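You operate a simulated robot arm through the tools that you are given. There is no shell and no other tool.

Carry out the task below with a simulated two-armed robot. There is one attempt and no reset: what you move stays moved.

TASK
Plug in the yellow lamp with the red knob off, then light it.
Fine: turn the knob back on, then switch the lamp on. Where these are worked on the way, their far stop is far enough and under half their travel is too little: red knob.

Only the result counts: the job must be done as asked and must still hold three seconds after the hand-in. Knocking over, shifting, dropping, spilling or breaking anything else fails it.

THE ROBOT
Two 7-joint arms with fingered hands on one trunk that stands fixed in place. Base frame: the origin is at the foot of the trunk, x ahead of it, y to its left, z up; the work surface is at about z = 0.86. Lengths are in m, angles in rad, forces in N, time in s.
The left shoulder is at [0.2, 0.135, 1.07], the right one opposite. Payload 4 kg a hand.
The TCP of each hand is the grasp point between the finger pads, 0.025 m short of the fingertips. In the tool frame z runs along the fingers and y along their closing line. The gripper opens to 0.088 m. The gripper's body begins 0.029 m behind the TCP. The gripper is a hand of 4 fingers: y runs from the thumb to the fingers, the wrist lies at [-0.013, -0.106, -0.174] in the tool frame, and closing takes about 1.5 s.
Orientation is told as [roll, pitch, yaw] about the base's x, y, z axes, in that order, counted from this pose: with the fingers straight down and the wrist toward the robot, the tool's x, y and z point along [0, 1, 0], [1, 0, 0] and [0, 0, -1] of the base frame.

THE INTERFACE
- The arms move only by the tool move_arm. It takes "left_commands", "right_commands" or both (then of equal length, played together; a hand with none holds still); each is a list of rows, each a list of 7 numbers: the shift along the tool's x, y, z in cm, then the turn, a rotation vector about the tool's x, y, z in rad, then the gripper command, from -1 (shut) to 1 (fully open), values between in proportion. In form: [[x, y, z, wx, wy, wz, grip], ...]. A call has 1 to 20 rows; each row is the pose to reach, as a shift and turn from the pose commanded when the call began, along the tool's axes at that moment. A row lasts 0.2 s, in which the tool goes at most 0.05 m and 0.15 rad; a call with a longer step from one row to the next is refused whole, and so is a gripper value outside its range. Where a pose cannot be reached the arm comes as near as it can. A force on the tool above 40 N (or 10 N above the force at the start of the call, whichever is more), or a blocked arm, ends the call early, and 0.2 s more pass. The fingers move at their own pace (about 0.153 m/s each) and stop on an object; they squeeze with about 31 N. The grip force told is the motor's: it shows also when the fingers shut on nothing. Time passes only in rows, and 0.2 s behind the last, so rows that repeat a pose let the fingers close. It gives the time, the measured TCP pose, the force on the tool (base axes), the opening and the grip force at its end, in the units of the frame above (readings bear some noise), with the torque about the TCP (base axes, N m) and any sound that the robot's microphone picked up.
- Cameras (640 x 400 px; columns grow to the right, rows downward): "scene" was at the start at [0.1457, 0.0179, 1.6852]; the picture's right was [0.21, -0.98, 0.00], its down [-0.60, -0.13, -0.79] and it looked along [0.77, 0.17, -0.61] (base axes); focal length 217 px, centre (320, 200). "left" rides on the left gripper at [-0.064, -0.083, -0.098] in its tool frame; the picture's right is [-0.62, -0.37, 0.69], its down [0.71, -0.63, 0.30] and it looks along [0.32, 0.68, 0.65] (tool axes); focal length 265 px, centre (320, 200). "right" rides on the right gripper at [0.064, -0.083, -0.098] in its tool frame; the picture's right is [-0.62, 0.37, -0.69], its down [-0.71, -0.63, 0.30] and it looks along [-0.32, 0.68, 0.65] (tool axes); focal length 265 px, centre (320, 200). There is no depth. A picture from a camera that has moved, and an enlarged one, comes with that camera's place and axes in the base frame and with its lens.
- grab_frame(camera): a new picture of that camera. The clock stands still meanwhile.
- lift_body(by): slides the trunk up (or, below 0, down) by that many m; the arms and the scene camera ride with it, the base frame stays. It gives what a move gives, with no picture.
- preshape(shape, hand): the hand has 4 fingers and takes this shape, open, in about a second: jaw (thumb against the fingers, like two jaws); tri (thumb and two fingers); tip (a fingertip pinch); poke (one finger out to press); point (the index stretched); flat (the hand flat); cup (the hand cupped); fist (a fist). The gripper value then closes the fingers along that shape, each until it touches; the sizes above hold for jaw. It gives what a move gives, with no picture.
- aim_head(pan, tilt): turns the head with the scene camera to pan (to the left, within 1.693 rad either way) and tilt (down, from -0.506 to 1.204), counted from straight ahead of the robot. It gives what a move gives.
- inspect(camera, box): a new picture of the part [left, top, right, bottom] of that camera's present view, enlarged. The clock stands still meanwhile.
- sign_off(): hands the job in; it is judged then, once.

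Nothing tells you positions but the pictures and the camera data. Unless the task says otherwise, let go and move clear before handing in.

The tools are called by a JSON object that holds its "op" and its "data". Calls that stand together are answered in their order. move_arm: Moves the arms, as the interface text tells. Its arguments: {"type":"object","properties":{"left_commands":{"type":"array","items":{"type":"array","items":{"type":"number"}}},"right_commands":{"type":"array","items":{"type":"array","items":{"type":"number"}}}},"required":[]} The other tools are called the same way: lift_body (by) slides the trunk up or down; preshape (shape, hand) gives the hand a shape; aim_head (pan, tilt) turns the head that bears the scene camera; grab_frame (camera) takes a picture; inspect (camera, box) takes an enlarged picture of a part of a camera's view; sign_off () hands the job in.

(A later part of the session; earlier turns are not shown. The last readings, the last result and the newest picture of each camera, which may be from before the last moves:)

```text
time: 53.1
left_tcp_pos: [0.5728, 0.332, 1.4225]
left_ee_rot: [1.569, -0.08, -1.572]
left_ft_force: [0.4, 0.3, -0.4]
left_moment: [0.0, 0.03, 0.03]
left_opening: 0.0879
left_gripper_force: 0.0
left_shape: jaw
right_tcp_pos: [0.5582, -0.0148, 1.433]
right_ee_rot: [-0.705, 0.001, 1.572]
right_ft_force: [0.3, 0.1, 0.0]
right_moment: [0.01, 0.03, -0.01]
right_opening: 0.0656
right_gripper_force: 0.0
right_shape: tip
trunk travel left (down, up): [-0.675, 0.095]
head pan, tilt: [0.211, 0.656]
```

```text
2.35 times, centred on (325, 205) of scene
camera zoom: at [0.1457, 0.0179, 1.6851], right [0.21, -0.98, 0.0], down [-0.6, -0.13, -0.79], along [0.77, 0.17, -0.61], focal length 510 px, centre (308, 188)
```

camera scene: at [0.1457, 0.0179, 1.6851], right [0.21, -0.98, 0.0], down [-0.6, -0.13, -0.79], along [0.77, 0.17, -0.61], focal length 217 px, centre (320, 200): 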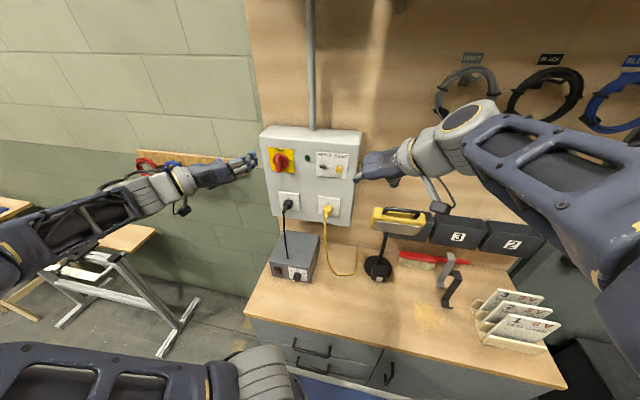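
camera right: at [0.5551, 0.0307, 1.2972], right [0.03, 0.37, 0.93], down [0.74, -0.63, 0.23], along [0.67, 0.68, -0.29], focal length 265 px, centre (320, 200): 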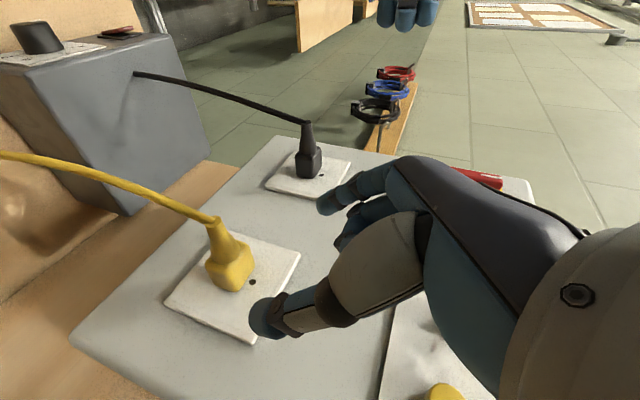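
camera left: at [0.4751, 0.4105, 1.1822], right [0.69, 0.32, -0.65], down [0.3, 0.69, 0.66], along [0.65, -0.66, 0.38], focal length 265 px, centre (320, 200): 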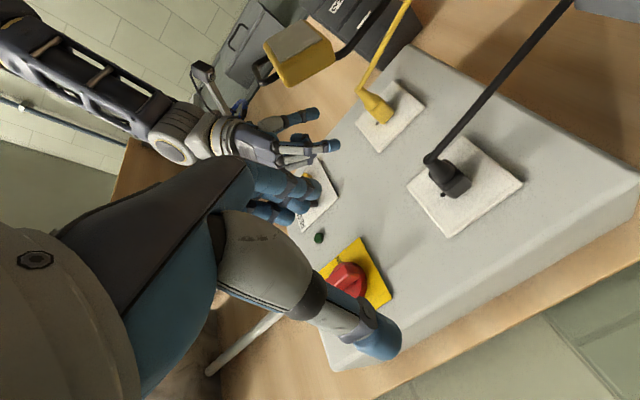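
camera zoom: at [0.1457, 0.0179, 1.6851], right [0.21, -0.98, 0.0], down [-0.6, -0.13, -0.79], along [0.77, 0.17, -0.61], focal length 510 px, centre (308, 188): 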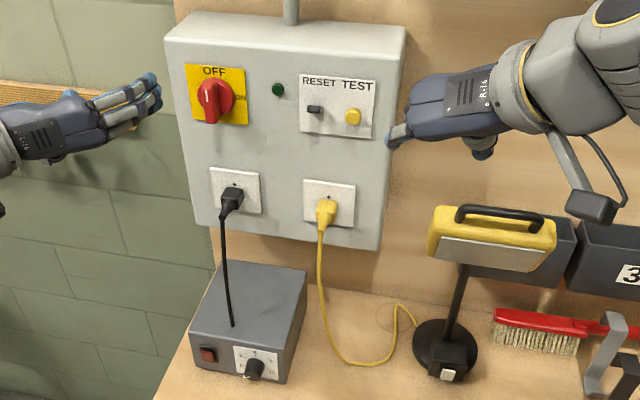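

Everything stayed in place. Now I'll rotate the left hand back to the wrist-right pose so it can grip the vertical knob bar.

{"op": "move_arm", "data": {"left_commands": [[-0.4, -0.4, 0.1, 0, 0, -0.145, 1], [-0.8, -0.8, 0.2, 0, 0, -0.29, 1], [-1.2, -1.2, 0.3, 0, 0, -0.435, 1], [-1.6, -1.6, 0.4, 0, 0, -0.58, 1], [-2, -2, 0.5, 0, 0, -0.725, 1], [-2.4, -2.4, 0.6, 0, 0, -0.87, 1], [-2.8, -2.8, 0.7, 0, 0, -1.015, 1], [-3.2, -3.2, 0.8, 0, 0, -1.16, 1], [-3.6, -3.6, 0.9, 0, 0, -1.305, 1], [-4, -4, 1, 0, 0, -1.45, 1], [-4, -4, 1, 0, 0, -1.49, 1]]}}

{"op": "move_arm", "data": {"left_commands": [[0, 0, 0.1, 0, 0, -0.145, 1], [0, 0, 0.2, 0, 0, -0.29, 1], [0, 0, 0.3, 0, 0, -0.435, 1], [0, 0, 0.4, 0, 0, -0.58, 1], [0, 0, 0.5, 0, 0, -0.725, 1], [0, 0, 0.6, 0, 0, -0.87, 1], [0, 0, 0.7, 0, 0, -1.015, 1], [0, 0, 0.8, 0, 0, -1.16, 1], [0, 0, 0.9, 0, 0, -1.305, 1], [0, 0, 1, 0, 0, -1.45, 1], [0, 0, 1, 0, 0, -1.571, 1], [0, 0, 1, 0, 0, -1.571, 1]]}}

{"op": "grab_frame", "data": {"camera": "left"}}

{"op": "grab_frame", "data": {"camera": "scene"}}

```text
time: 55.5
left_tcp_pos: [0.5834, 0.3693, 1.3804]
left_ee_rot: [-1.424, -1.569, 1.427]
left_ft_force: [0.9, 0.4, -0.2]
left_moment: [-0.03, 0.02, 0.02]
left_opening: 0.0878
left_gripper_force: 0.1
left_shape: jaw
right_tcp_pos: [0.5572, -0.0148, 1.434]
right_ee_rot: [-0.704, 0.002, 1.571]
right_ft_force: [0.4, 0.7, 0.4]
right_moment: [0.01, 0.0, 0.02]
right_opening: 0.0657
right_gripper_force: 0.0
right_shape: tip
trunk travel left (down, up): [-0.675, 0.095]
head pan, tilt: [0.211, 0.656]
```

```text
time: 58.1
left_tcp_pos: [0.5931, 0.3694, 1.3804]
left_ee_rot: [-1.569, 0.002, 1.572]
left_ft_force: [0.3, 0.1, -0.4]
left_moment: [-0.01, 0.0, 0.0]
left_opening: 0.088
left_gripper_force: 0.0
left_shape: jaw
right_tcp_pos: [0.5575, -0.0153, 1.4329]
right_ee_rot: [-0.703, 0.0, 1.571]
right_ft_force: [0.1, 0.8, -0.4]
right_moment: [0.0, 0.01, -0.02]
right_opening: 0.0659
right_gripper_force: 0.1
right_shape: tip
trunk travel left (down, up): [-0.675, 0.095]
head pan, tilt: [0.211, 0.656]
```

```text
taken
camera left: at [0.495, 0.286, 1.4446], right [0.69, -0.37, 0.62], down [0.3, -0.63, -0.71], along [0.65, 0.68, -0.33], focal length 265 px, centre (320, 200)
```

left: 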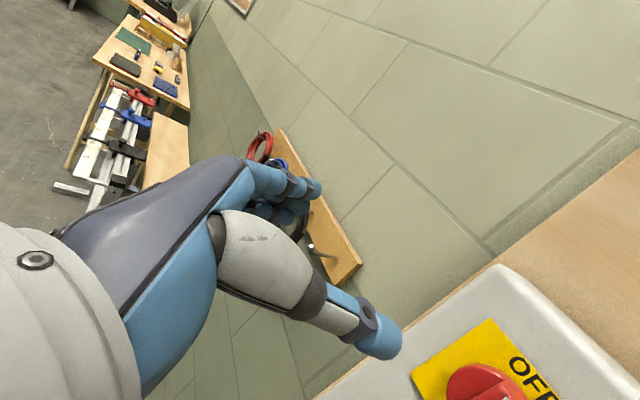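

```text
taken
camera scene: at [0.1457, 0.0179, 1.6852], right [0.21, -0.98, 0.0], down [-0.6, -0.13, -0.79], along [0.77, 0.17, -0.61], focal length 217 px, centre (320, 200)
```

scene: 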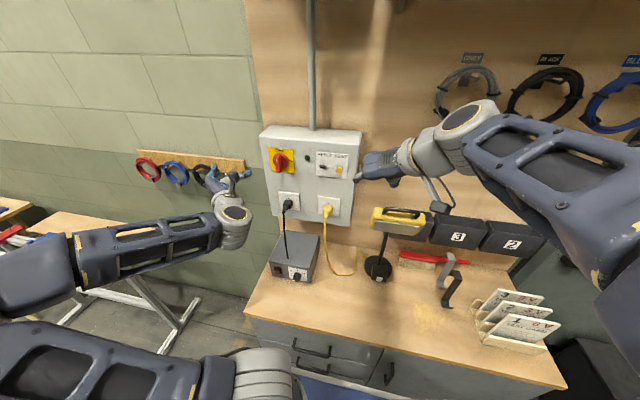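

{"op": "move_arm", "data": {"left_commands": [[0.9, -3, 1, 0, 0, 0, 1], [1.8, -6, 2, 0, 0, 0, 1], [2.8, -9.04, 3, 0, 0, 0, 1], [2.8, -9.04, 5.5, 0, 0, 0, 1], [2.8, -9.04, 8, 0, 0, 0, 1], [2.8, -9.04, 10, 0, 0, 0, 1], [2.8, -9.04, 10, 0, 0, 0, 1]]}}

{"op": "grab_frame", "data": {"camera": "left"}}

{"op": "inspect", "data": {"camera": "scene", "box": [240, 120, 340, 200]}}

```text
time: 59.7
left_tcp_pos: [0.6942, 0.2776, 1.3519]
left_ee_rot: [-1.571, 0.0, 1.571]
left_ft_force: [-0.6, -0.1, 0.1]
left_moment: [0.01, -0.01, 0.01]
left_opening: 0.0881
left_gripper_force: 0.1
left_shape: jaw
right_tcp_pos: [0.5579, -0.0161, 1.4325]
right_ee_rot: [-0.703, 0.002, 1.571]
right_ft_force: [-0.2, -0.4, 1.0]
right_moment: [0.04, 0.02, -0.01]
right_opening: 0.0659
right_gripper_force: 0.2
right_shape: tip
trunk travel left (down, up): [-0.675, 0.095]
head pan, tilt: [0.211, 0.656]
```

```text
taken
camera left: at [0.596, 0.1957, 1.4161], right [0.69, -0.37, 0.62], down [0.3, -0.63, -0.72], along [0.65, 0.68, -0.32], focal length 265 px, centre (320, 200)
```

left: 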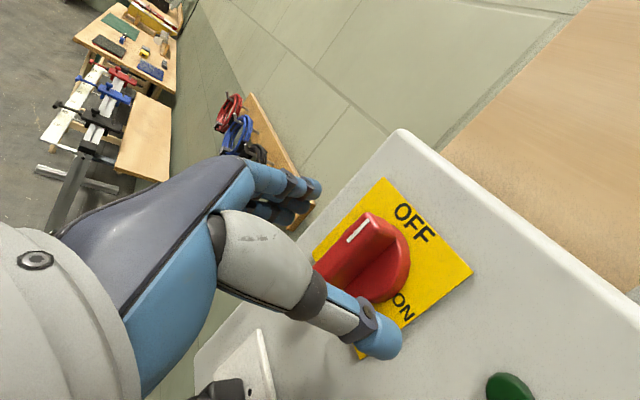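

```text
5.00 times, centred on (290, 160) of scene
camera zoom: at [0.1457, 0.0178, 1.6852], right [0.21, -0.98, 0.0], down [-0.6, -0.13, -0.79], along [0.77, 0.17, -0.61], focal length 1084 px, centre (470, 400)
```

zoom: 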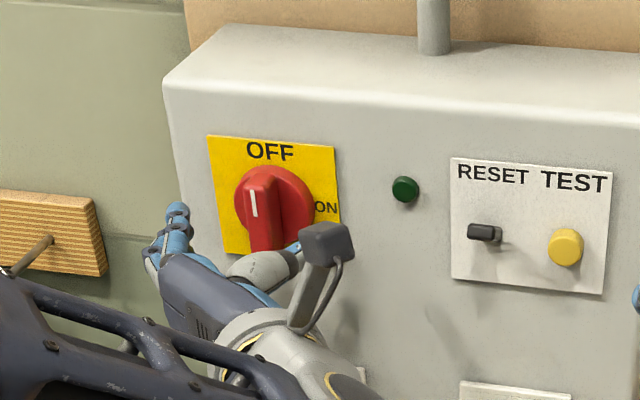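

The jaws straddle the upright bar. I'll move in, close, and turn it clockwise back to ON.

{"op": "move_arm", "data": {"left_commands": [[0, 0.1, 0.6, 0, 0, 0, 1], [0, 0.1, 1.3, 0, 0, 0, 1], [0, 0.1, 1.3, 0, 0, 0, 0.4], [0, 0.1, 1.3, 0, 0, 0, 0], [0, 0.1, 1.3, 0, 0, 0, -0.4], [0, 0.1, 1.3, 0, 0, 0, -1], [0, 0.1, 1.3, 0, 0, 0, -1], [0, 0.1, 1.3, 0, 0, 0, -1], [0, 0.1, 1.3, 0, 0, 0, -1], [0, 0.1, 1.3, 0, 0, 0, -1]]}}

{"op": "move_arm", "data": {"left_commands": [[0, 0, 0, 0, 0, 0.13, -1], [0, 0, 0, 0, 0, 0.26, -1], [0, 0, 0, 0, 0, 0.39, -1], [0, 0, 0, 0, 0, 0.52, -1], [0, 0, 0, 0, 0, 0.65, -1], [0, 0, 0, 0, 0, 0.78, -1], [0, 0, 0, 0, 0, 0.91, -1], [0, 0, 0, 0, 0, 1.04, -1], [0, 0, 0, 0, 0, 1.17, -1], [0, 0, 0, 0, 0, 1.3, -1], [0, 0, 0, 0, 0, 1.43, -1], [0, 0, 0, 0, 0, 1.56, -1], [0, 0, 0, 0, 0, 1.61, -1], [0, 0, 0, 0, 0, 1.61, -1]]}}

{"op": "grab_frame", "data": {"camera": "left"}}

{"op": "inspect", "data": {"camera": "scene", "box": [240, 120, 340, 200]}}

```text
time: 61.9
left_tcp_pos: [0.7068, 0.2787, 1.3531]
left_ee_rot: [-1.57, 0.001, 1.571]
left_ft_force: [2.2, 0.1, -0.1]
left_moment: [0.13, -0.02, 0.03]
left_opening: 0.01
left_gripper_force: 31.1
left_shape: jaw
right_tcp_pos: [0.5584, -0.0158, 1.4337]
right_ee_rot: [-0.703, 0.0, 1.571]
right_ft_force: [0.7, 0.3, -0.2]
right_moment: [0.04, 0.02, 0.01]
right_opening: 0.0657
right_gripper_force: 0.0
right_shape: tip
trunk travel left (down, up): [-0.675, 0.095]
head pan, tilt: [0.211, 0.656]
```

```text
time: 64.9
left_tcp_pos: [0.7058, 0.281, 1.3521]
left_ee_rot: [1.604, -1.526, -1.6]
left_ft_force: [5.9, 10.4, 5.3]
left_moment: [-0.04, -0.15, 0.22]
left_opening: 0.0092
left_gripper_force: 31.2
left_shape: jaw
right_tcp_pos: [0.5574, -0.0147, 1.4338]
right_ee_rot: [-0.703, -0.001, 1.571]
right_ft_force: [1.0, -0.6, 0.4]
right_moment: [-0.02, 0.0, 0.0]
right_opening: 0.0659
right_gripper_force: 0.1
right_shape: tip
trunk travel left (down, up): [-0.675, 0.095]
head pan, tilt: [0.211, 0.656]
```

```text
taken
camera left: at [0.6082, 0.2197, 1.2665], right [0.69, -0.6, -0.39], down [0.3, 0.74, -0.6], along [0.65, 0.3, 0.7], focal length 265 px, centre (320, 200)
```

left: 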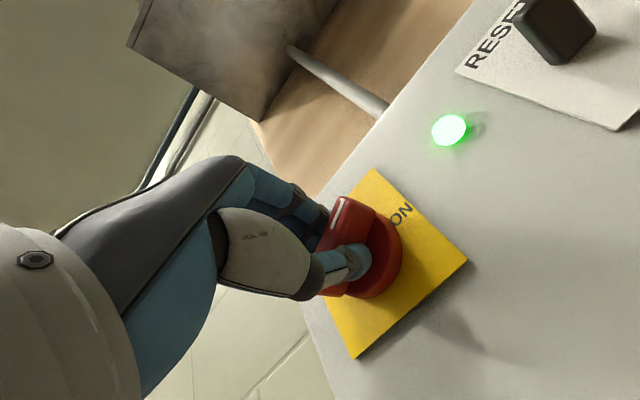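

```text
5.00 times, centred on (290, 160) of scene
camera zoom: at [0.1458, 0.0184, 1.6852], right [0.21, -0.98, 0.0], down [-0.6, -0.13, -0.79], along [0.77, 0.17, -0.61], focal length 1084 px, centre (470, 400)
```

zoom: 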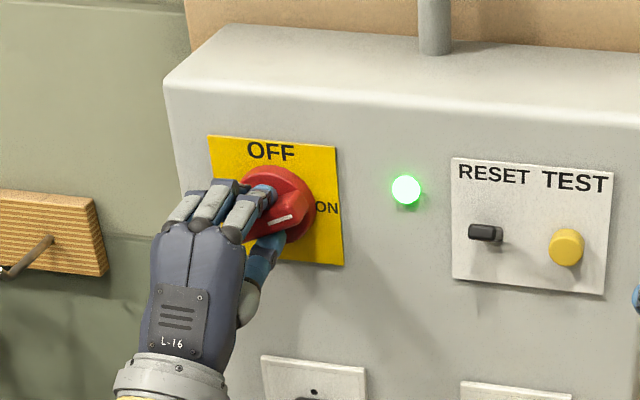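

The light is green again but the bar looks a little short of its stop. I'll turn a bit further.

{"op": "move_arm", "data": {"left_commands": [[0, 0, 0, 0, 0, 0.12, -1], [0, 0, 0, 0, 0, 0.24, -1], [0, 0, 0, 0, 0, 0.36, -1], [0, 0, 0, 0, 0, 0.36, -1]]}}

{"op": "inspect", "data": {"camera": "scene", "box": [240, 120, 340, 200]}}

{"op": "grab_frame", "data": {"camera": "left"}}

```text
time: 65.9
left_tcp_pos: [0.7068, 0.2807, 1.3534]
left_ee_rot: [1.576, -1.17, -1.573]
left_ft_force: [5.5, 9.9, 12.3]
left_moment: [-0.13, -0.38, 0.23]
left_opening: 0.0088
left_gripper_force: 30.8
left_shape: jaw
right_tcp_pos: [0.557, -0.0152, 1.4329]
right_ee_rot: [-0.702, 0.001, 1.57]
right_ft_force: [0.2, 0.2, 0.9]
right_moment: [-0.03, 0.03, 0.04]
right_opening: 0.0657
right_gripper_force: 0.0
right_shape: tip
trunk travel left (down, up): [-0.675, 0.095]
head pan, tilt: [0.211, 0.656]
```

```text
5.00 times, centred on (290, 160) of scene
camera zoom: at [0.1457, 0.0183, 1.6853], right [0.21, -0.98, 0.0], down [-0.6, -0.13, -0.79], along [0.77, 0.17, -0.61], focal length 1084 px, centre (470, 400)
```

zoom: 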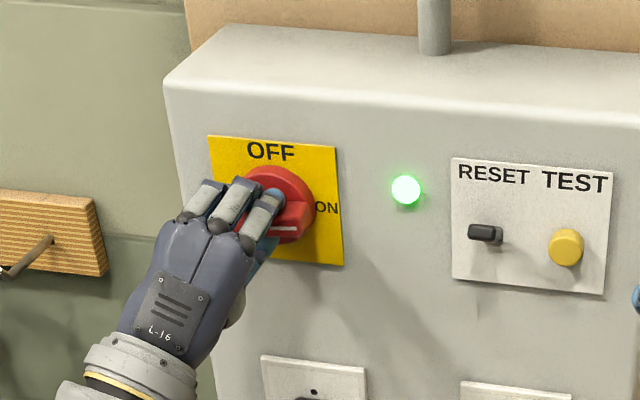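

```text
taken
camera left: at [0.6081, 0.2537, 1.2507], right [0.69, -0.43, -0.58], down [0.3, 0.9, -0.3], along [0.65, 0.03, 0.76], focal length 265 px, centre (320, 200)
```

left: 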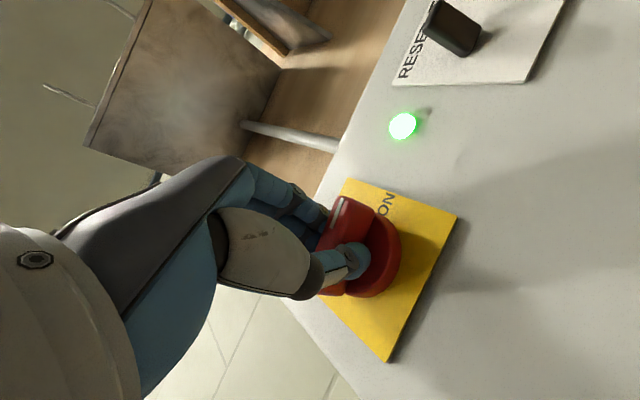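

The knob is back at its ON stop and the green light is lit. I'll release and back off.

{"op": "move_arm", "data": {"left_commands": [[0, 0, 0, 0, 0, 0, -0.3], [0, 0, 0, 0, 0, 0, 0.3], [0, 0, 0, 0, 0, 0, 0.8], [0, 0, 0, 0, 0, 0, 1], [0, 0, 0, 0, 0, 0, 1], [0, 0, -2, 0, 0, 0, 1], [0, 0, -5, 0, 0, 0, 1], [0, 0, -9, 0, 0, 0, 1], [0, 0, -11, 0, 0, 0, 1], [0, 0, -11, 0, 0, 0, 1]]}}

{"op": "grab_frame", "data": {"camera": "scene"}}

{"op": "inspect", "data": {"camera": "scene", "box": [240, 120, 380, 220]}}

{"op": "inspect", "data": {"camera": "scene", "box": [345, 235, 405, 295]}}

```text
time: 68.1
left_tcp_pos: [0.5959, 0.2794, 1.352]
left_ee_rot: [1.571, -1.172, -1.571]
left_ft_force: [0.1, 1.0, -0.5]
left_moment: [0.01, 0.02, -0.02]
left_opening: 0.0875
left_gripper_force: 0.0
left_shape: jaw
right_tcp_pos: [0.5571, -0.0144, 1.4322]
right_ee_rot: [-0.702, 0.0, 1.57]
right_ft_force: [-0.4, -0.1, -0.8]
right_moment: [-0.01, 0.02, -0.01]
right_opening: 0.0656
right_gripper_force: 0.0
right_shape: tip
trunk travel left (down, up): [-0.675, 0.095]
head pan, tilt: [0.211, 0.656]
```

```text
taken
camera scene: at [0.1457, 0.0179, 1.6852], right [0.21, -0.98, 0.0], down [-0.6, -0.13, -0.79], along [0.77, 0.17, -0.61], focal length 217 px, centre (320, 200)
```

scene: 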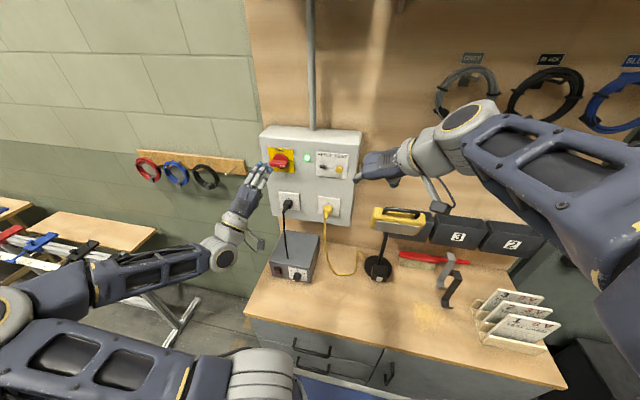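

```text
4.00 times, centred on (310, 170) of scene
camera zoom: at [0.1457, 0.0179, 1.6852], right [0.21, -0.98, 0.0], down [-0.6, -0.13, -0.79], along [0.77, 0.17, -0.61], focal length 868 px, centre (360, 320)
```

zoom: 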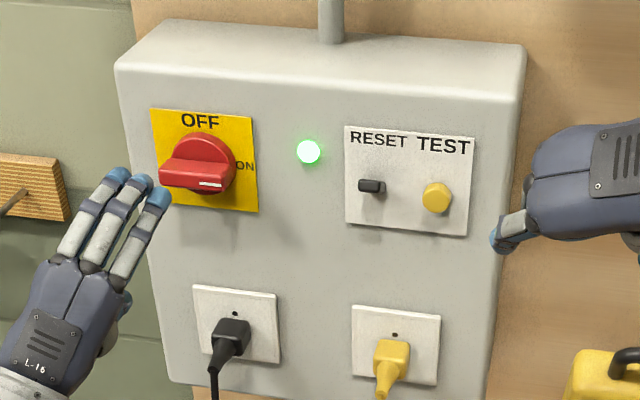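

```text
6.67 times, centred on (375, 265) of scene
camera zoom: at [0.1457, 0.0179, 1.6852], right [0.21, -0.98, 0.0], down [-0.6, -0.13, -0.79], along [0.77, 0.17, -0.61], focal length 1446 px, centre (-47, -233)
```

zoom: 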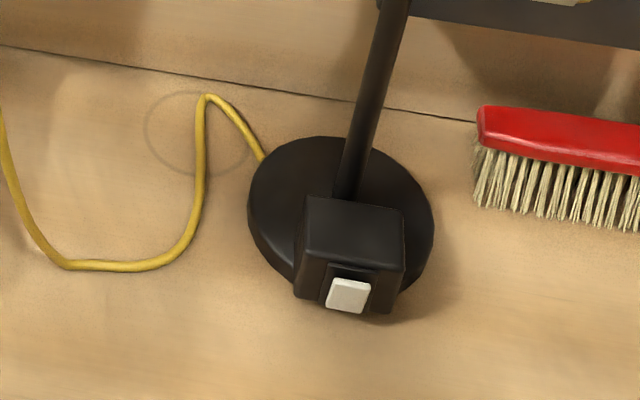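

The knob is ON and the lamp is plugged in. The lamp's white switch is at about [0.68, −0.11, 0.90], facing me. I'll clear the left hand away, set the right hand to "poke", and look at its fingertip.

{"op": "move_arm", "data": {"left_commands": [[3.9, 1.6, 0, 0, 0, 0, 1], [7.8, 3.2, 0, 0, 0, 0, 1], [11.7, 4.8, 0, 0, 0, 0, 1], [15.6, 6.4, 0, 0, 0, 0, 1], [19.6, 8, 0, 0, 0, 0, 1], [19.6, 8, 0, 0, 0, 0, 1]], "right_commands": [[0, -2, 0, 0, 0, 0, 0.5], [0, -4, 0, 0, 0, 0, 0.5], [0, -6, 0, 0, 0, 0, 0.5], [0, -8, 0, 0, 0, 0, 0.5], [0, -9, 0, 0, 0, 0, 0.5], [0, -9, 0, 0, 0, 0, 0.5]]}}

{"op": "preshape", "data": {"hand": "right", "shape": "poke"}}

{"op": "grab_frame", "data": {"camera": "scene"}}

{"op": "grab_frame", "data": {"camera": "right"}}

```text
time: 69.5
left_tcp_pos: [0.5951, 0.4291, 1.5021]
left_ee_rot: [1.568, -1.172, -1.569]
left_ft_force: [-0.3, -1.2, 0.3]
left_moment: [0.01, 0.0, 0.0]
left_opening: 0.0875
left_gripper_force: 0.0
left_shape: jaw
right_tcp_pos: [0.5563, -0.1058, 1.4338]
right_ee_rot: [-0.703, 0.0, 1.571]
right_ft_force: [-0.2, -0.8, -0.6]
right_moment: [0.02, 0.0, 0.01]
right_opening: 0.0656
right_gripper_force: 0.0
right_shape: tip
trunk travel left (down, up): [-0.675, 0.095]
head pan, tilt: [0.211, 0.656]
```

```text
time: 70.4
left_tcp_pos: [0.5961, 0.428, 1.5024]
left_ee_rot: [1.572, -1.171, -1.57]
left_ft_force: [0.4, 0.0, 0.0]
left_moment: [0.01, 0.0, -0.03]
left_opening: 0.0875
left_gripper_force: 0.1
left_shape: jaw
right_tcp_pos: [0.5573, -0.1051, 1.4342]
right_ee_rot: [-0.704, 0.001, 1.571]
right_ft_force: [0.5, -1.2, -0.3]
right_moment: [-0.01, -0.02, -0.03]
right_opening: 0.0001
right_gripper_force: 0.0
right_shape: poke
trunk travel left (down, up): [-0.675, 0.095]
head pan, tilt: [0.211, 0.656]
```

```text
taken
camera scene: at [0.1457, 0.0179, 1.6852], right [0.21, -0.98, 0.0], down [-0.6, -0.13, -0.79], along [0.77, 0.17, -0.61], focal length 217 px, centre (320, 200)
```

scene: 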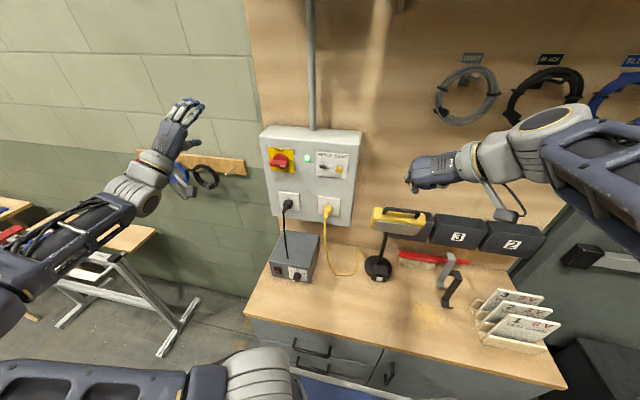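

```text
taken
camera right: at [0.4443, -0.1891, 1.4676], right [0.02, 0.37, 0.93], down [0.74, -0.63, 0.23], along [0.67, 0.68, -0.29], focal length 265 px, centre (320, 200)
```

right: 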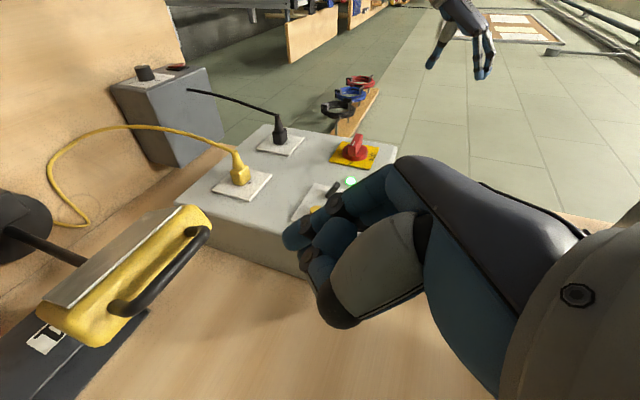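

The index fingertip sits about on the tool axis, 2.5 cm ahead of the TCP. I'll lower the trunk in stages to bring the right hand down in front of the lamp.

{"op": "lift_body", "data": {"by": -0.25}}

{"op": "grab_frame", "data": {"camera": "scene"}}

{"op": "grab_frame", "data": {"camera": "right"}}

{"op": "inspect", "data": {"camera": "scene", "box": [350, 190, 430, 250]}}

```text
time: 72.9
left_tcp_pos: [0.5972, 0.4283, 1.2524]
left_ee_rot: [1.571, -1.17, -1.57]
left_ft_force: [-0.4, 0.5, 0.0]
left_moment: [-0.04, 0.01, 0.0]
left_opening: 0.0878
left_gripper_force: 0.1
left_shape: jaw
right_tcp_pos: [0.5572, -0.1047, 1.1829]
right_ee_rot: [-0.703, -0.001, 1.571]
right_ft_force: [0.1, 0.7, 0.2]
right_moment: [0.02, -0.01, -0.02]
right_opening: 0.0002
right_gripper_force: 0.1
right_shape: poke
trunk travel left (down, up): [-0.425, 0.345]
head pan, tilt: [0.211, 0.656]
```

```text
taken
camera scene: at [0.1457, 0.0179, 1.4352], right [0.21, -0.98, 0.0], down [-0.6, -0.13, -0.79], along [0.77, 0.17, -0.61], focal length 217 px, centre (320, 200)
```

scene: 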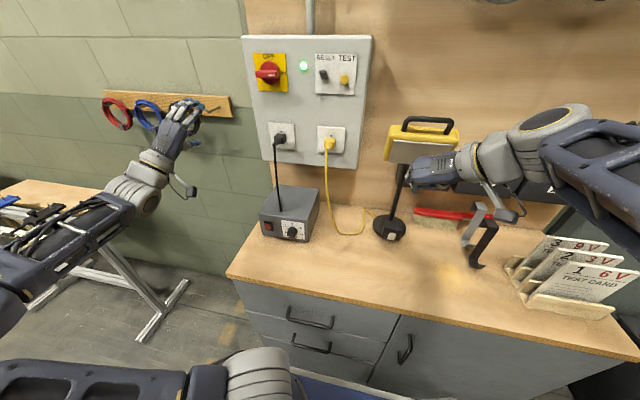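

```text
taken
camera right: at [0.4443, -0.1891, 1.2176], right [0.02, 0.37, 0.93], down [0.74, -0.63, 0.23], along [0.67, 0.68, -0.29], focal length 265 px, centre (320, 200)
```

right: 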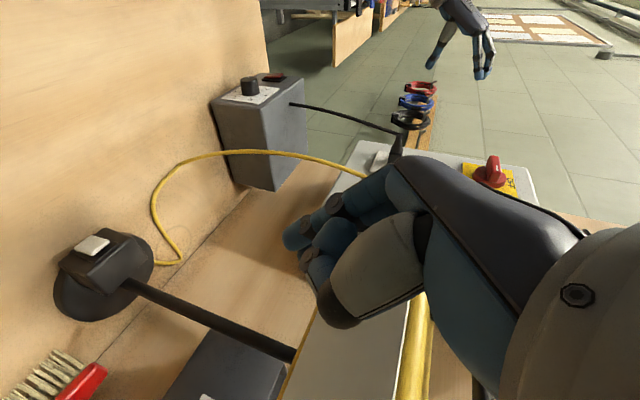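

```text
6.67 times, centred on (390, 220) of scene
camera zoom: at [0.1457, 0.0179, 1.4352], right [0.21, -0.98, 0.0], down [-0.6, -0.13, -0.79], along [0.77, 0.17, -0.61], focal length 1446 px, centre (-147, 67)
```

zoom: 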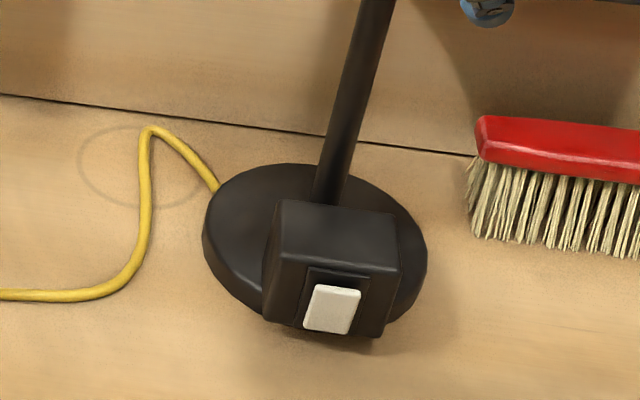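

{"op": "inspect", "data": {"camera": "right", "box": [40, 200, 170, 330]}}

{"op": "inspect", "data": {"camera": "scene", "box": [375, 220, 405, 245]}}

```text
3.08 times, centred on (105, 265) of right
camera zoom: at [0.4443, -0.1891, 1.2176], right [0.02, 0.37, 0.93], down [0.74, -0.63, 0.23], along [0.67, 0.68, -0.29], focal length 817 px, centre (982, 0)
```

zoom: 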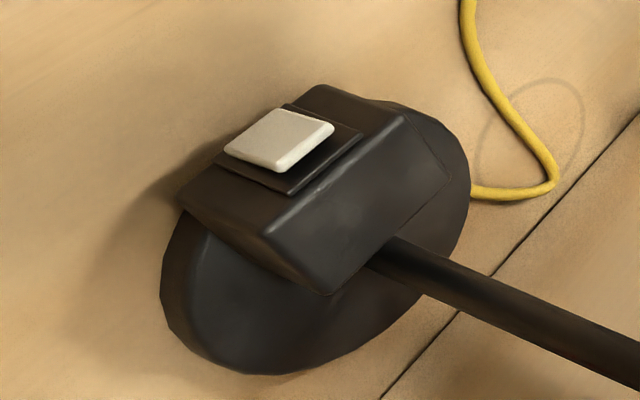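

```text
16.00 times, centred on (390, 232) of scene
camera zoom: at [0.1457, 0.0179, 1.4352], right [0.21, -0.98, 0.0], down [-0.6, -0.13, -0.79], along [0.77, 0.17, -0.61], focal length 3470 px, centre (-800, -320)
```

zoom: 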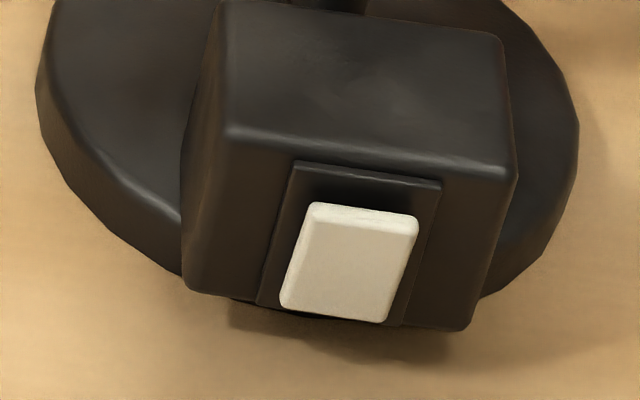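

{"op": "inspect", "data": {"camera": "right", "box": [70, 225, 120, 270]}}

{"op": "inspect", "data": {"camera": "right", "box": [50, 215, 170, 335]}}

```text
8.89 times, centred on (95, 248) of right
camera zoom: at [0.4443, -0.1891, 1.2176], right [0.02, 0.37, 0.93], down [0.74, -0.63, 0.23], along [0.67, 0.68, -0.29], focal length 2359 px, centre (2320, -222)
```

zoom: 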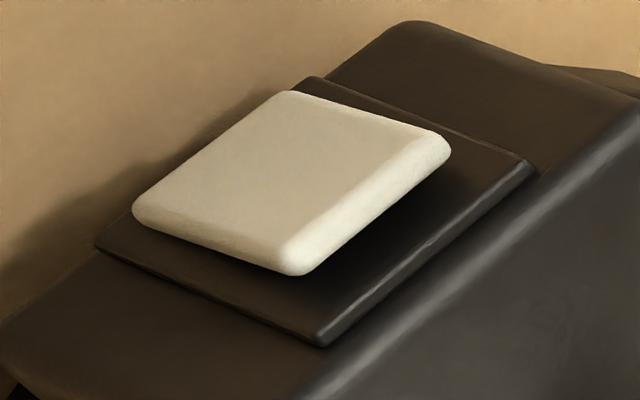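

```text
3.33 times, centred on (110, 275) of right
camera zoom: at [0.4443, -0.1891, 1.2176], right [0.02, 0.37, 0.93], down [0.74, -0.63, 0.23], along [0.67, 0.68, -0.29], focal length 885 px, centre (1020, -50)
```

zoom: 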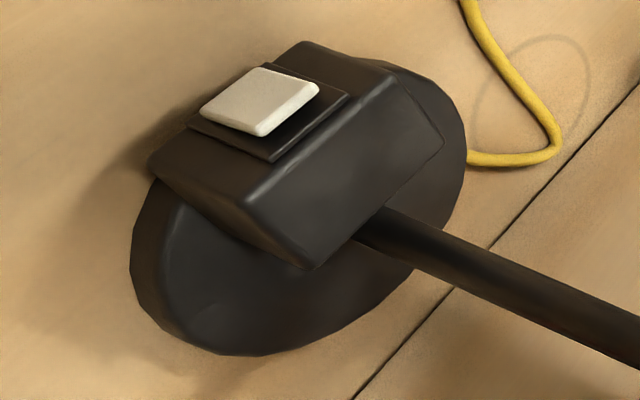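

The switch is a rocker whose top end stands out, centred near [0.68, −0.111, 0.90]. Pressing its top half straight in should switch it on. I'll lower further and tilt the finger more forward.

{"op": "lift_body", "data": {"by": -0.12}}

{"op": "move_arm", "data": {"right_commands": [[0, 0, 0, 0, -0.08, 0, 1], [0, 0, 0, 0, -0.15, 0, 1], [0, 0, 0, 0, -0.15, 0, 1]]}}

{"op": "grab_frame", "data": {"camera": "scene"}}

{"op": "grab_frame", "data": {"camera": "right"}}

```text
time: 74.4
left_tcp_pos: [0.5961, 0.4284, 1.1316]
left_ee_rot: [1.572, -1.171, -1.57]
left_ft_force: [-0.5, -0.4, 0.3]
left_moment: [0.01, 0.02, -0.03]
left_opening: 0.0876
left_gripper_force: 0.1
left_shape: jaw
right_tcp_pos: [0.5569, -0.1051, 1.0639]
right_ee_rot: [-0.702, -0.001, 1.57]
right_ft_force: [0.6, -0.1, -0.1]
right_moment: [-0.01, 0.01, 0.0]
right_opening: 0.0001
right_gripper_force: 0.1
right_shape: poke
trunk travel left (down, up): [-0.305, 0.465]
head pan, tilt: [0.211, 0.656]
```

```text
time: 75.2
left_tcp_pos: [0.5954, 0.4279, 1.1326]
left_ee_rot: [1.571, -1.17, -1.571]
left_ft_force: [0.1, 0.2, 0.0]
left_moment: [0.01, 0.0, -0.03]
left_opening: 0.0876
left_gripper_force: 0.0
left_shape: jaw
right_tcp_pos: [0.5573, -0.105, 1.0638]
right_ee_rot: [-0.854, 0.0, 1.571]
right_ft_force: [0.4, -0.2, -0.3]
right_moment: [-0.01, -0.01, 0.02]
right_opening: 0.0
right_gripper_force: 0.1
right_shape: poke
trunk travel left (down, up): [-0.305, 0.465]
head pan, tilt: [0.211, 0.656]
```

```text
taken
camera scene: at [0.1457, 0.0179, 1.3152], right [0.21, -0.98, 0.0], down [-0.6, -0.13, -0.79], along [0.77, 0.17, -0.61], focal length 217 px, centre (320, 200)
```

scene: 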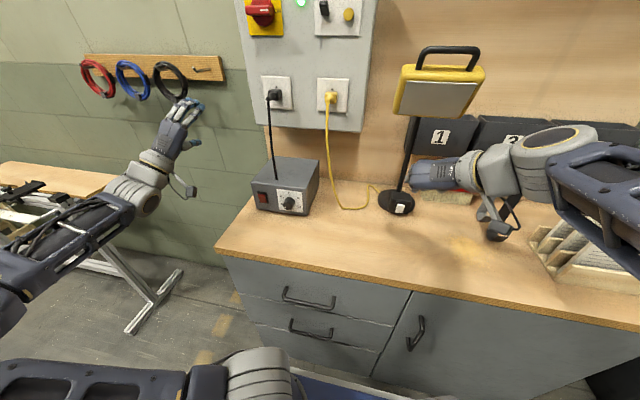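

```text
taken
camera right: at [0.4404, -0.189, 1.0803], right [-0.12, 0.37, 0.92], down [0.7, -0.63, 0.34], along [0.71, 0.68, -0.18], focal length 265 px, centre (320, 200)
```

right: 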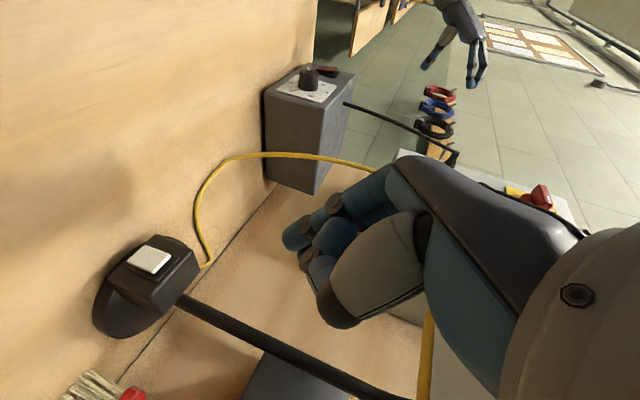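

{"op": "move_arm", "data": {"right_commands": [[1.5, -0.15, 3.4, 0, 0, 0, 1], [3, -0.3, 6.8, 0, 0, 0, 1], [4.5, -0.45, 10.2, 0, 0, 0, 1], [5.4, -0.55, 12.2, 0, 0, 0, 1], [5.4, -0.55, 12.2, 0, 0, 0, 1]]}}

{"op": "grab_frame", "data": {"camera": "right"}}

{"op": "inspect", "data": {"camera": "scene", "box": [370, 160, 450, 220]}}

{"op": "grab_frame", "data": {"camera": "left"}}

```text
time: 76.4
left_tcp_pos: [0.5962, 0.4286, 1.132]
left_ee_rot: [1.572, -1.169, -1.57]
left_ft_force: [0.2, 0.2, -0.1]
left_moment: [-0.01, 0.0, -0.01]
left_opening: 0.0877
left_gripper_force: 0.1
left_shape: jaw
right_tcp_pos: [0.6143, -0.1108, 0.9441]
right_ee_rot: [-0.854, -0.001, 1.57]
right_ft_force: [0.5, 0.4, -0.3]
right_moment: [-0.02, -0.01, 0.0]
right_opening: 0.0
right_gripper_force: 0.1
right_shape: poke
trunk travel left (down, up): [-0.305, 0.465]
head pan, tilt: [0.211, 0.656]
```

```text
taken
camera right: at [0.4968, -0.1948, 0.9598], right [-0.11, 0.37, 0.92], down [0.7, -0.63, 0.34], along [0.71, 0.68, -0.19], focal length 265 px, centre (320, 200)
```

right: 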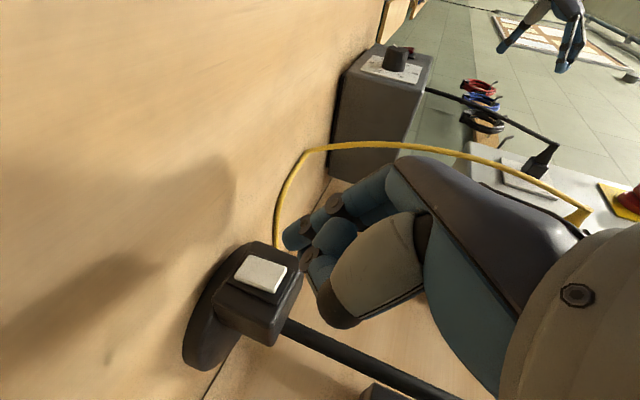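

```text
6.67 times, centred on (410, 190) of scene
camera zoom: at [0.1457, 0.0179, 1.3152], right [0.21, -0.98, 0.0], down [-0.6, -0.13, -0.79], along [0.77, 0.17, -0.61], focal length 1446 px, centre (-280, 267)
```

zoom: 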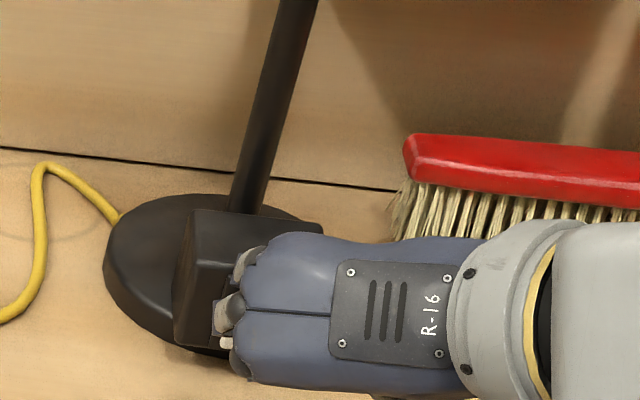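

```text
taken
camera left: at [0.498, 0.4023, 1.0297], right [0.69, -0.43, -0.58], down [0.3, 0.9, -0.3], along [0.65, 0.03, 0.76], focal length 265 px, centre (320, 200)
```

left: 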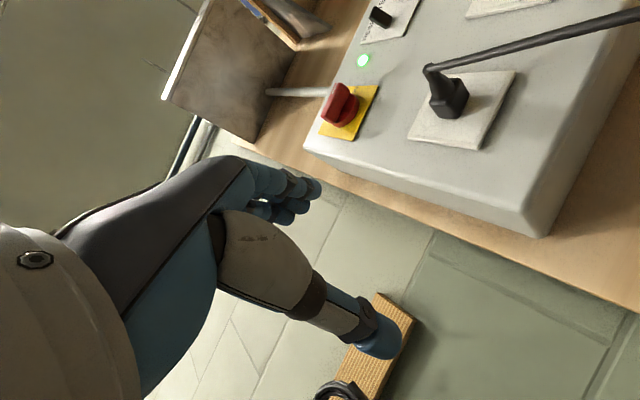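

The fingertip is about 4 cm in front of the rocker. I'll line it up with the rocker's upper half and move to just short of contact.

{"op": "move_arm", "data": {"right_commands": [[-0.1, -0.2, 1.1, 0, 0, 0, 1], [-0.2, -0.4, 2.1, 0, 0, 0, 1], [-0.26, -0.45, 3.1, 0, 0, 0, 1], [-0.26, -0.45, 3.1, 0, 0, 0, 1]]}}

{"op": "grab_frame", "data": {"camera": "right"}}

{"op": "inspect", "data": {"camera": "right", "box": [210, 180, 350, 320]}}

{"op": "inspect", "data": {"camera": "scene", "box": [370, 170, 430, 220]}}

```text
time: 77.4
left_tcp_pos: [0.5957, 0.4291, 1.1316]
left_ee_rot: [1.571, -1.172, -1.571]
left_ft_force: [-0.3, 0.3, -0.6]
left_moment: [0.01, -0.01, -0.01]
left_opening: 0.0879
left_gripper_force: 0.1
left_shape: jaw
right_tcp_pos: [0.624, -0.1144, 0.9487]
right_ee_rot: [-0.886, 0.013, 1.568]
right_ft_force: [0.5, -0.2, -0.2]
right_moment: [-0.02, 0.02, 0.0]
right_opening: 0.0001
right_gripper_force: 0.0
right_shape: poke
right hand out of reach, approached as far as the arm can: row 2, 3
trunk travel left (down, up): [-0.305, 0.465]
head pan, tilt: [0.211, 0.656]
```

```text
taken
camera right: at [0.5069, -0.1978, 0.9625], right [-0.14, 0.38, 0.91], down [0.69, -0.63, 0.37], along [0.71, 0.68, -0.17], focal length 265 px, centre (320, 200)
```

right: 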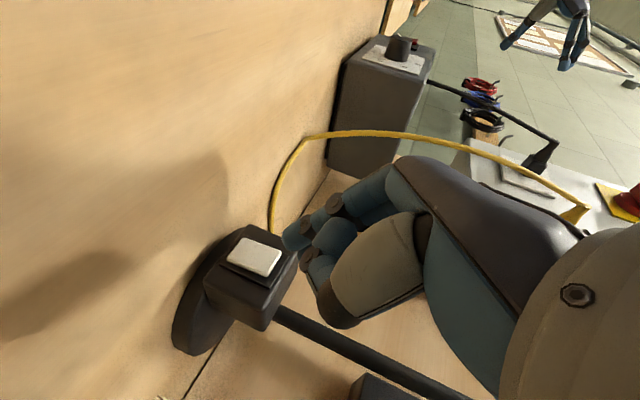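

```text
2.86 times, centred on (280, 250) of right
camera zoom: at [0.5069, -0.1978, 0.9625], right [-0.14, 0.38, 0.91], down [0.69, -0.63, 0.37], along [0.71, 0.68, -0.17], focal length 758 px, centre (434, 57)
```

zoom: 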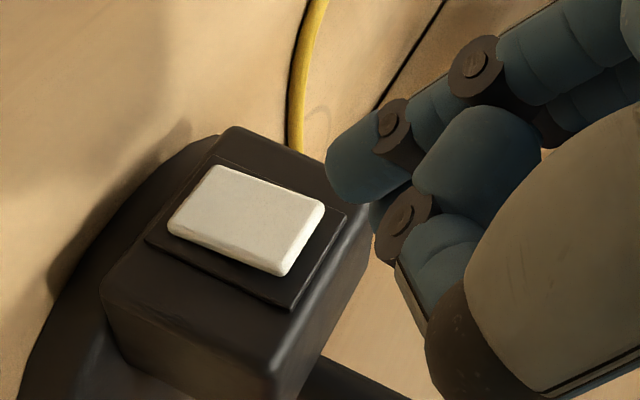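

```text
8.00 times, centred on (400, 195) of scene
camera zoom: at [0.1457, 0.0179, 1.3152], right [0.21, -0.98, 0.0], down [-0.6, -0.13, -0.79], along [0.77, 0.17, -0.61], focal length 1735 px, centre (-320, 240)
```

zoom: 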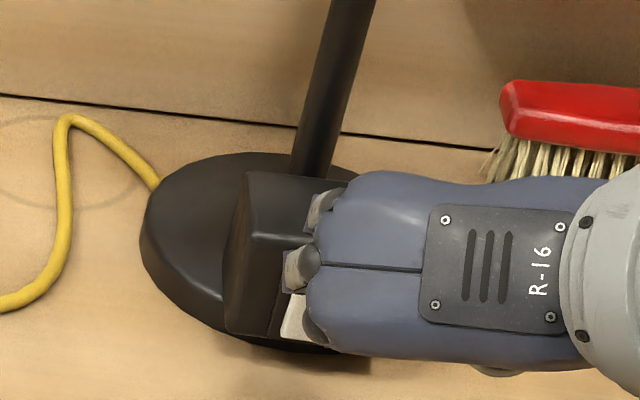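

I'm at the arm's low limit again, so I'll back up slightly and check the forearm clearance before lowering the trunk more.

{"op": "move_arm", "data": {"right_commands": [[-1, 0, -1.2, 0, 0.01, 0, 1], [-2, 0, -2.4, 0, 0.02, 0, 1], [-2.9, 0, -3.7, 0, 0.03, 0, 1], [-2.9, 0, -3.7, 0, 0.03, 0, 1]]}}

{"op": "aim_head", "data": {"pan": -0.5, "tilt": 0.656}}

{"op": "grab_frame", "data": {"camera": "scene"}}

```text
time: 78.4
left_tcp_pos: [0.595, 0.4283, 1.1316]
left_ee_rot: [1.571, -1.17, -1.57]
left_ft_force: [-0.4, 0.0, -0.4]
left_moment: [-0.01, -0.06, -0.01]
left_opening: 0.0877
left_gripper_force: 0.0
left_shape: jaw
right_tcp_pos: [0.6317, -0.1149, 0.9704]
right_ee_rot: [-0.824, 0.001, 1.571]
right_ft_force: [-0.2, 0.2, -0.3]
right_moment: [0.0, 0.03, -0.01]
right_opening: 0.0001
right_gripper_force: 0.0
right_shape: poke
trunk travel left (down, up): [-0.305, 0.465]
head pan, tilt: [0.211, 0.656]
```

```text
time: 79.5
left_tcp_pos: [0.5961, 0.4289, 1.1316]
left_ee_rot: [1.572, -1.171, -1.573]
left_ft_force: [0.5, 0.5, 0.4]
left_moment: [0.01, 0.01, 0.02]
left_opening: 0.0876
left_gripper_force: 0.0
left_shape: jaw
right_tcp_pos: [0.6296, -0.1156, 0.9702]
right_ee_rot: [-0.824, -0.001, 1.572]
right_ft_force: [-0.7, 0.0, -0.6]
right_moment: [0.03, 0.01, 0.0]
right_opening: 0.0
right_gripper_force: 0.0
right_shape: poke
trunk travel left (down, up): [-0.305, 0.465]
head pan, tilt: [-0.499, 0.656]
```

```text
taken
camera scene: at [0.1371, -0.0417, 1.3152], right [-0.48, -0.88, 0.0], down [-0.54, 0.29, -0.79], along [0.7, -0.38, -0.61], focal length 217 px, centre (320, 200)
```

scene: 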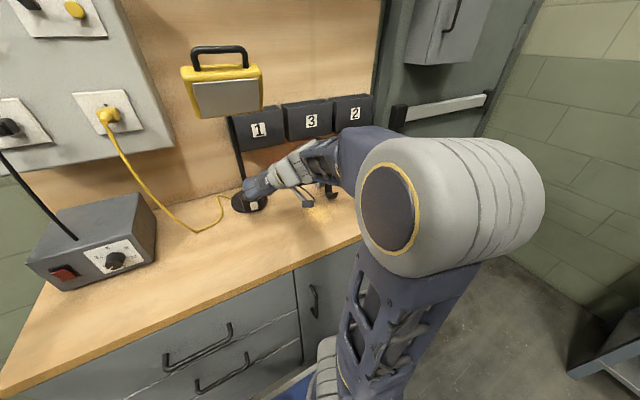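

The elbow is well above the bench and clear. I'll lower the trunk a little more.

{"op": "lift_body", "data": {"by": -0.05}}

{"op": "aim_head", "data": {"pan": 0.1, "tilt": 0.6}}

{"op": "grab_frame", "data": {"camera": "right"}}

{"op": "inspect", "data": {"camera": "right", "box": [210, 180, 350, 320]}}

{"op": "grab_frame", "data": {"camera": "scene"}}

```text
time: 80.4
left_tcp_pos: [0.5969, 0.4289, 1.083]
left_ee_rot: [1.572, -1.173, -1.571]
left_ft_force: [-0.3, -0.1, -0.1]
left_moment: [-0.03, -0.01, -0.02]
left_opening: 0.0876
left_gripper_force: 0.0
left_shape: jaw
right_tcp_pos: [0.6299, -0.1162, 0.919]
right_ee_rot: [-0.824, 0.0, 1.572]
right_ft_force: [0.3, -0.2, 0.5]
right_moment: [-0.03, 0.04, 0.01]
right_opening: 0.0
right_gripper_force: 0.1
right_shape: poke
trunk travel left (down, up): [-0.255, 0.515]
head pan, tilt: [-0.499, 0.656]
```

```text
time: 81.4
left_tcp_pos: [0.5963, 0.429, 1.0823]
left_ee_rot: [1.571, -1.171, -1.571]
left_ft_force: [-0.4, -0.3, 0.9]
left_moment: [-0.03, 0.03, -0.01]
left_opening: 0.0873
left_gripper_force: 0.0
left_shape: jaw
right_tcp_pos: [0.6295, -0.1156, 0.9204]
right_ee_rot: [-0.825, -0.001, 1.571]
right_ft_force: [-0.6, 0.7, -0.2]
right_moment: [0.0, -0.02, -0.01]
right_opening: 0.0003
right_gripper_force: 0.2
right_shape: poke
trunk travel left (down, up): [-0.255, 0.515]
head pan, tilt: [0.099, 0.6]
```

```text
taken
camera right: at [0.5139, -0.1993, 0.9409], right [-0.09, 0.37, 0.93], down [0.71, -0.63, 0.32], along [0.7, 0.68, -0.21], focal length 265 px, centre (320, 200)
```

right: 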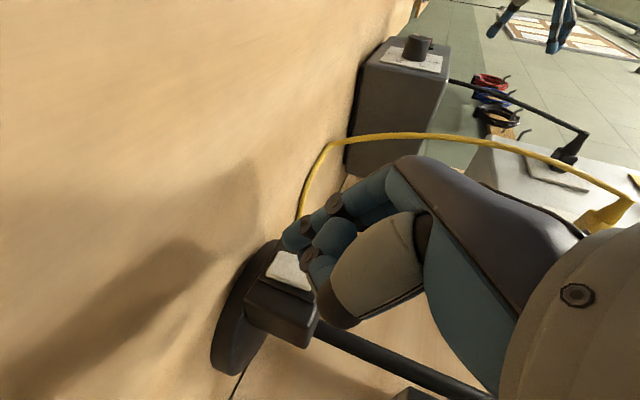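

```text
2.86 times, centred on (280, 250) of right
camera zoom: at [0.5139, -0.1993, 0.9409], right [-0.09, 0.37, 0.93], down [0.71, -0.63, 0.32], along [0.7, 0.68, -0.21], focal length 758 px, centre (434, 57)
```

zoom: 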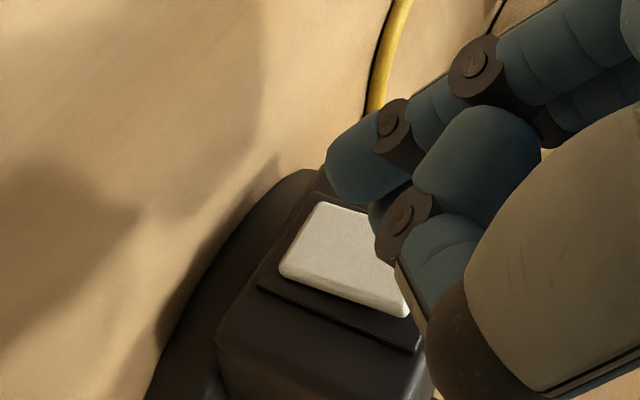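

```text
taken
camera scene: at [0.149, 0.0084, 1.2701], right [0.1, -1.0, 0.0], down [-0.56, -0.06, -0.82], along [0.82, 0.08, -0.57], focal length 217 px, centre (320, 200)
```

scene: 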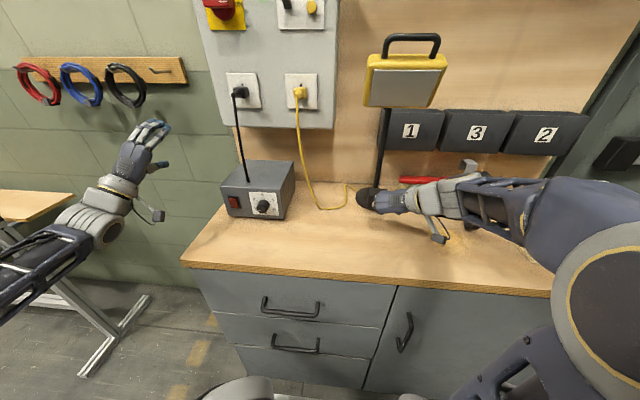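

The fingertip is lined up on the rocker's upper half. I'll ease forward to near contact.

{"op": "move_arm", "data": {"right_commands": [[-0.6, 0, 0.3, 0, 0, 0, 1], [-1.1, 0, 0.6, 0, 0, 0, 1], [-1.59, 0, 0.98, 0, 0, 0, 1], [-1.59, 0, 0.98, 0, 0, 0, 1]]}}

{"op": "inspect", "data": {"camera": "right", "box": [210, 180, 350, 320]}}

{"op": "inspect", "data": {"camera": "scene", "box": [350, 160, 430, 220]}}

```text
time: 82.4
left_tcp_pos: [0.5955, 0.4281, 1.0817]
left_ee_rot: [1.571, -1.17, -1.571]
left_ft_force: [0.2, 0.3, 1.0]
left_moment: [-0.02, 0.03, 0.0]
left_opening: 0.0875
left_gripper_force: 0.1
left_shape: jaw
right_tcp_pos: [0.648, -0.1153, 0.925]
right_ee_rot: [-0.824, 0.0, 1.57]
right_ft_force: [-1.3, 0.5, -0.4]
right_moment: [0.04, 0.02, 0.07]
right_opening: 0.0
right_gripper_force: 0.0
right_shape: poke
trunk travel left (down, up): [-0.255, 0.515]
head pan, tilt: [0.099, 0.6]
```

```text
2.86 times, centred on (280, 250) of right
camera zoom: at [0.5322, -0.1993, 0.9459], right [-0.09, 0.37, 0.93], down [0.71, -0.63, 0.32], along [0.7, 0.68, -0.21], focal length 758 px, centre (434, 57)
```

zoom: 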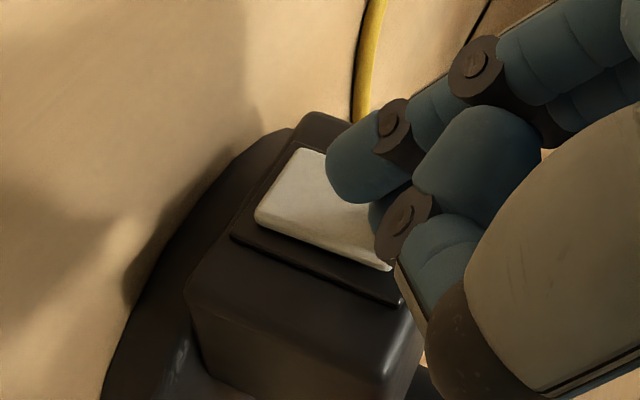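

```text
6.67 times, centred on (390, 190) of scene
camera zoom: at [0.149, 0.0085, 1.2701], right [0.1, -1.0, 0.0], down [-0.56, -0.06, -0.83], along [0.82, 0.08, -0.56], focal length 1446 px, centre (-147, 267)
```

zoom: 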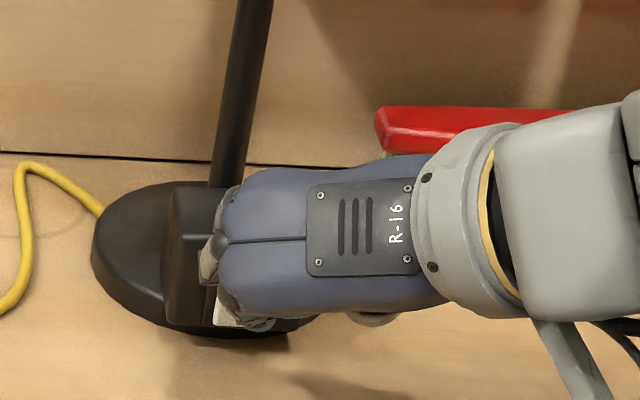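

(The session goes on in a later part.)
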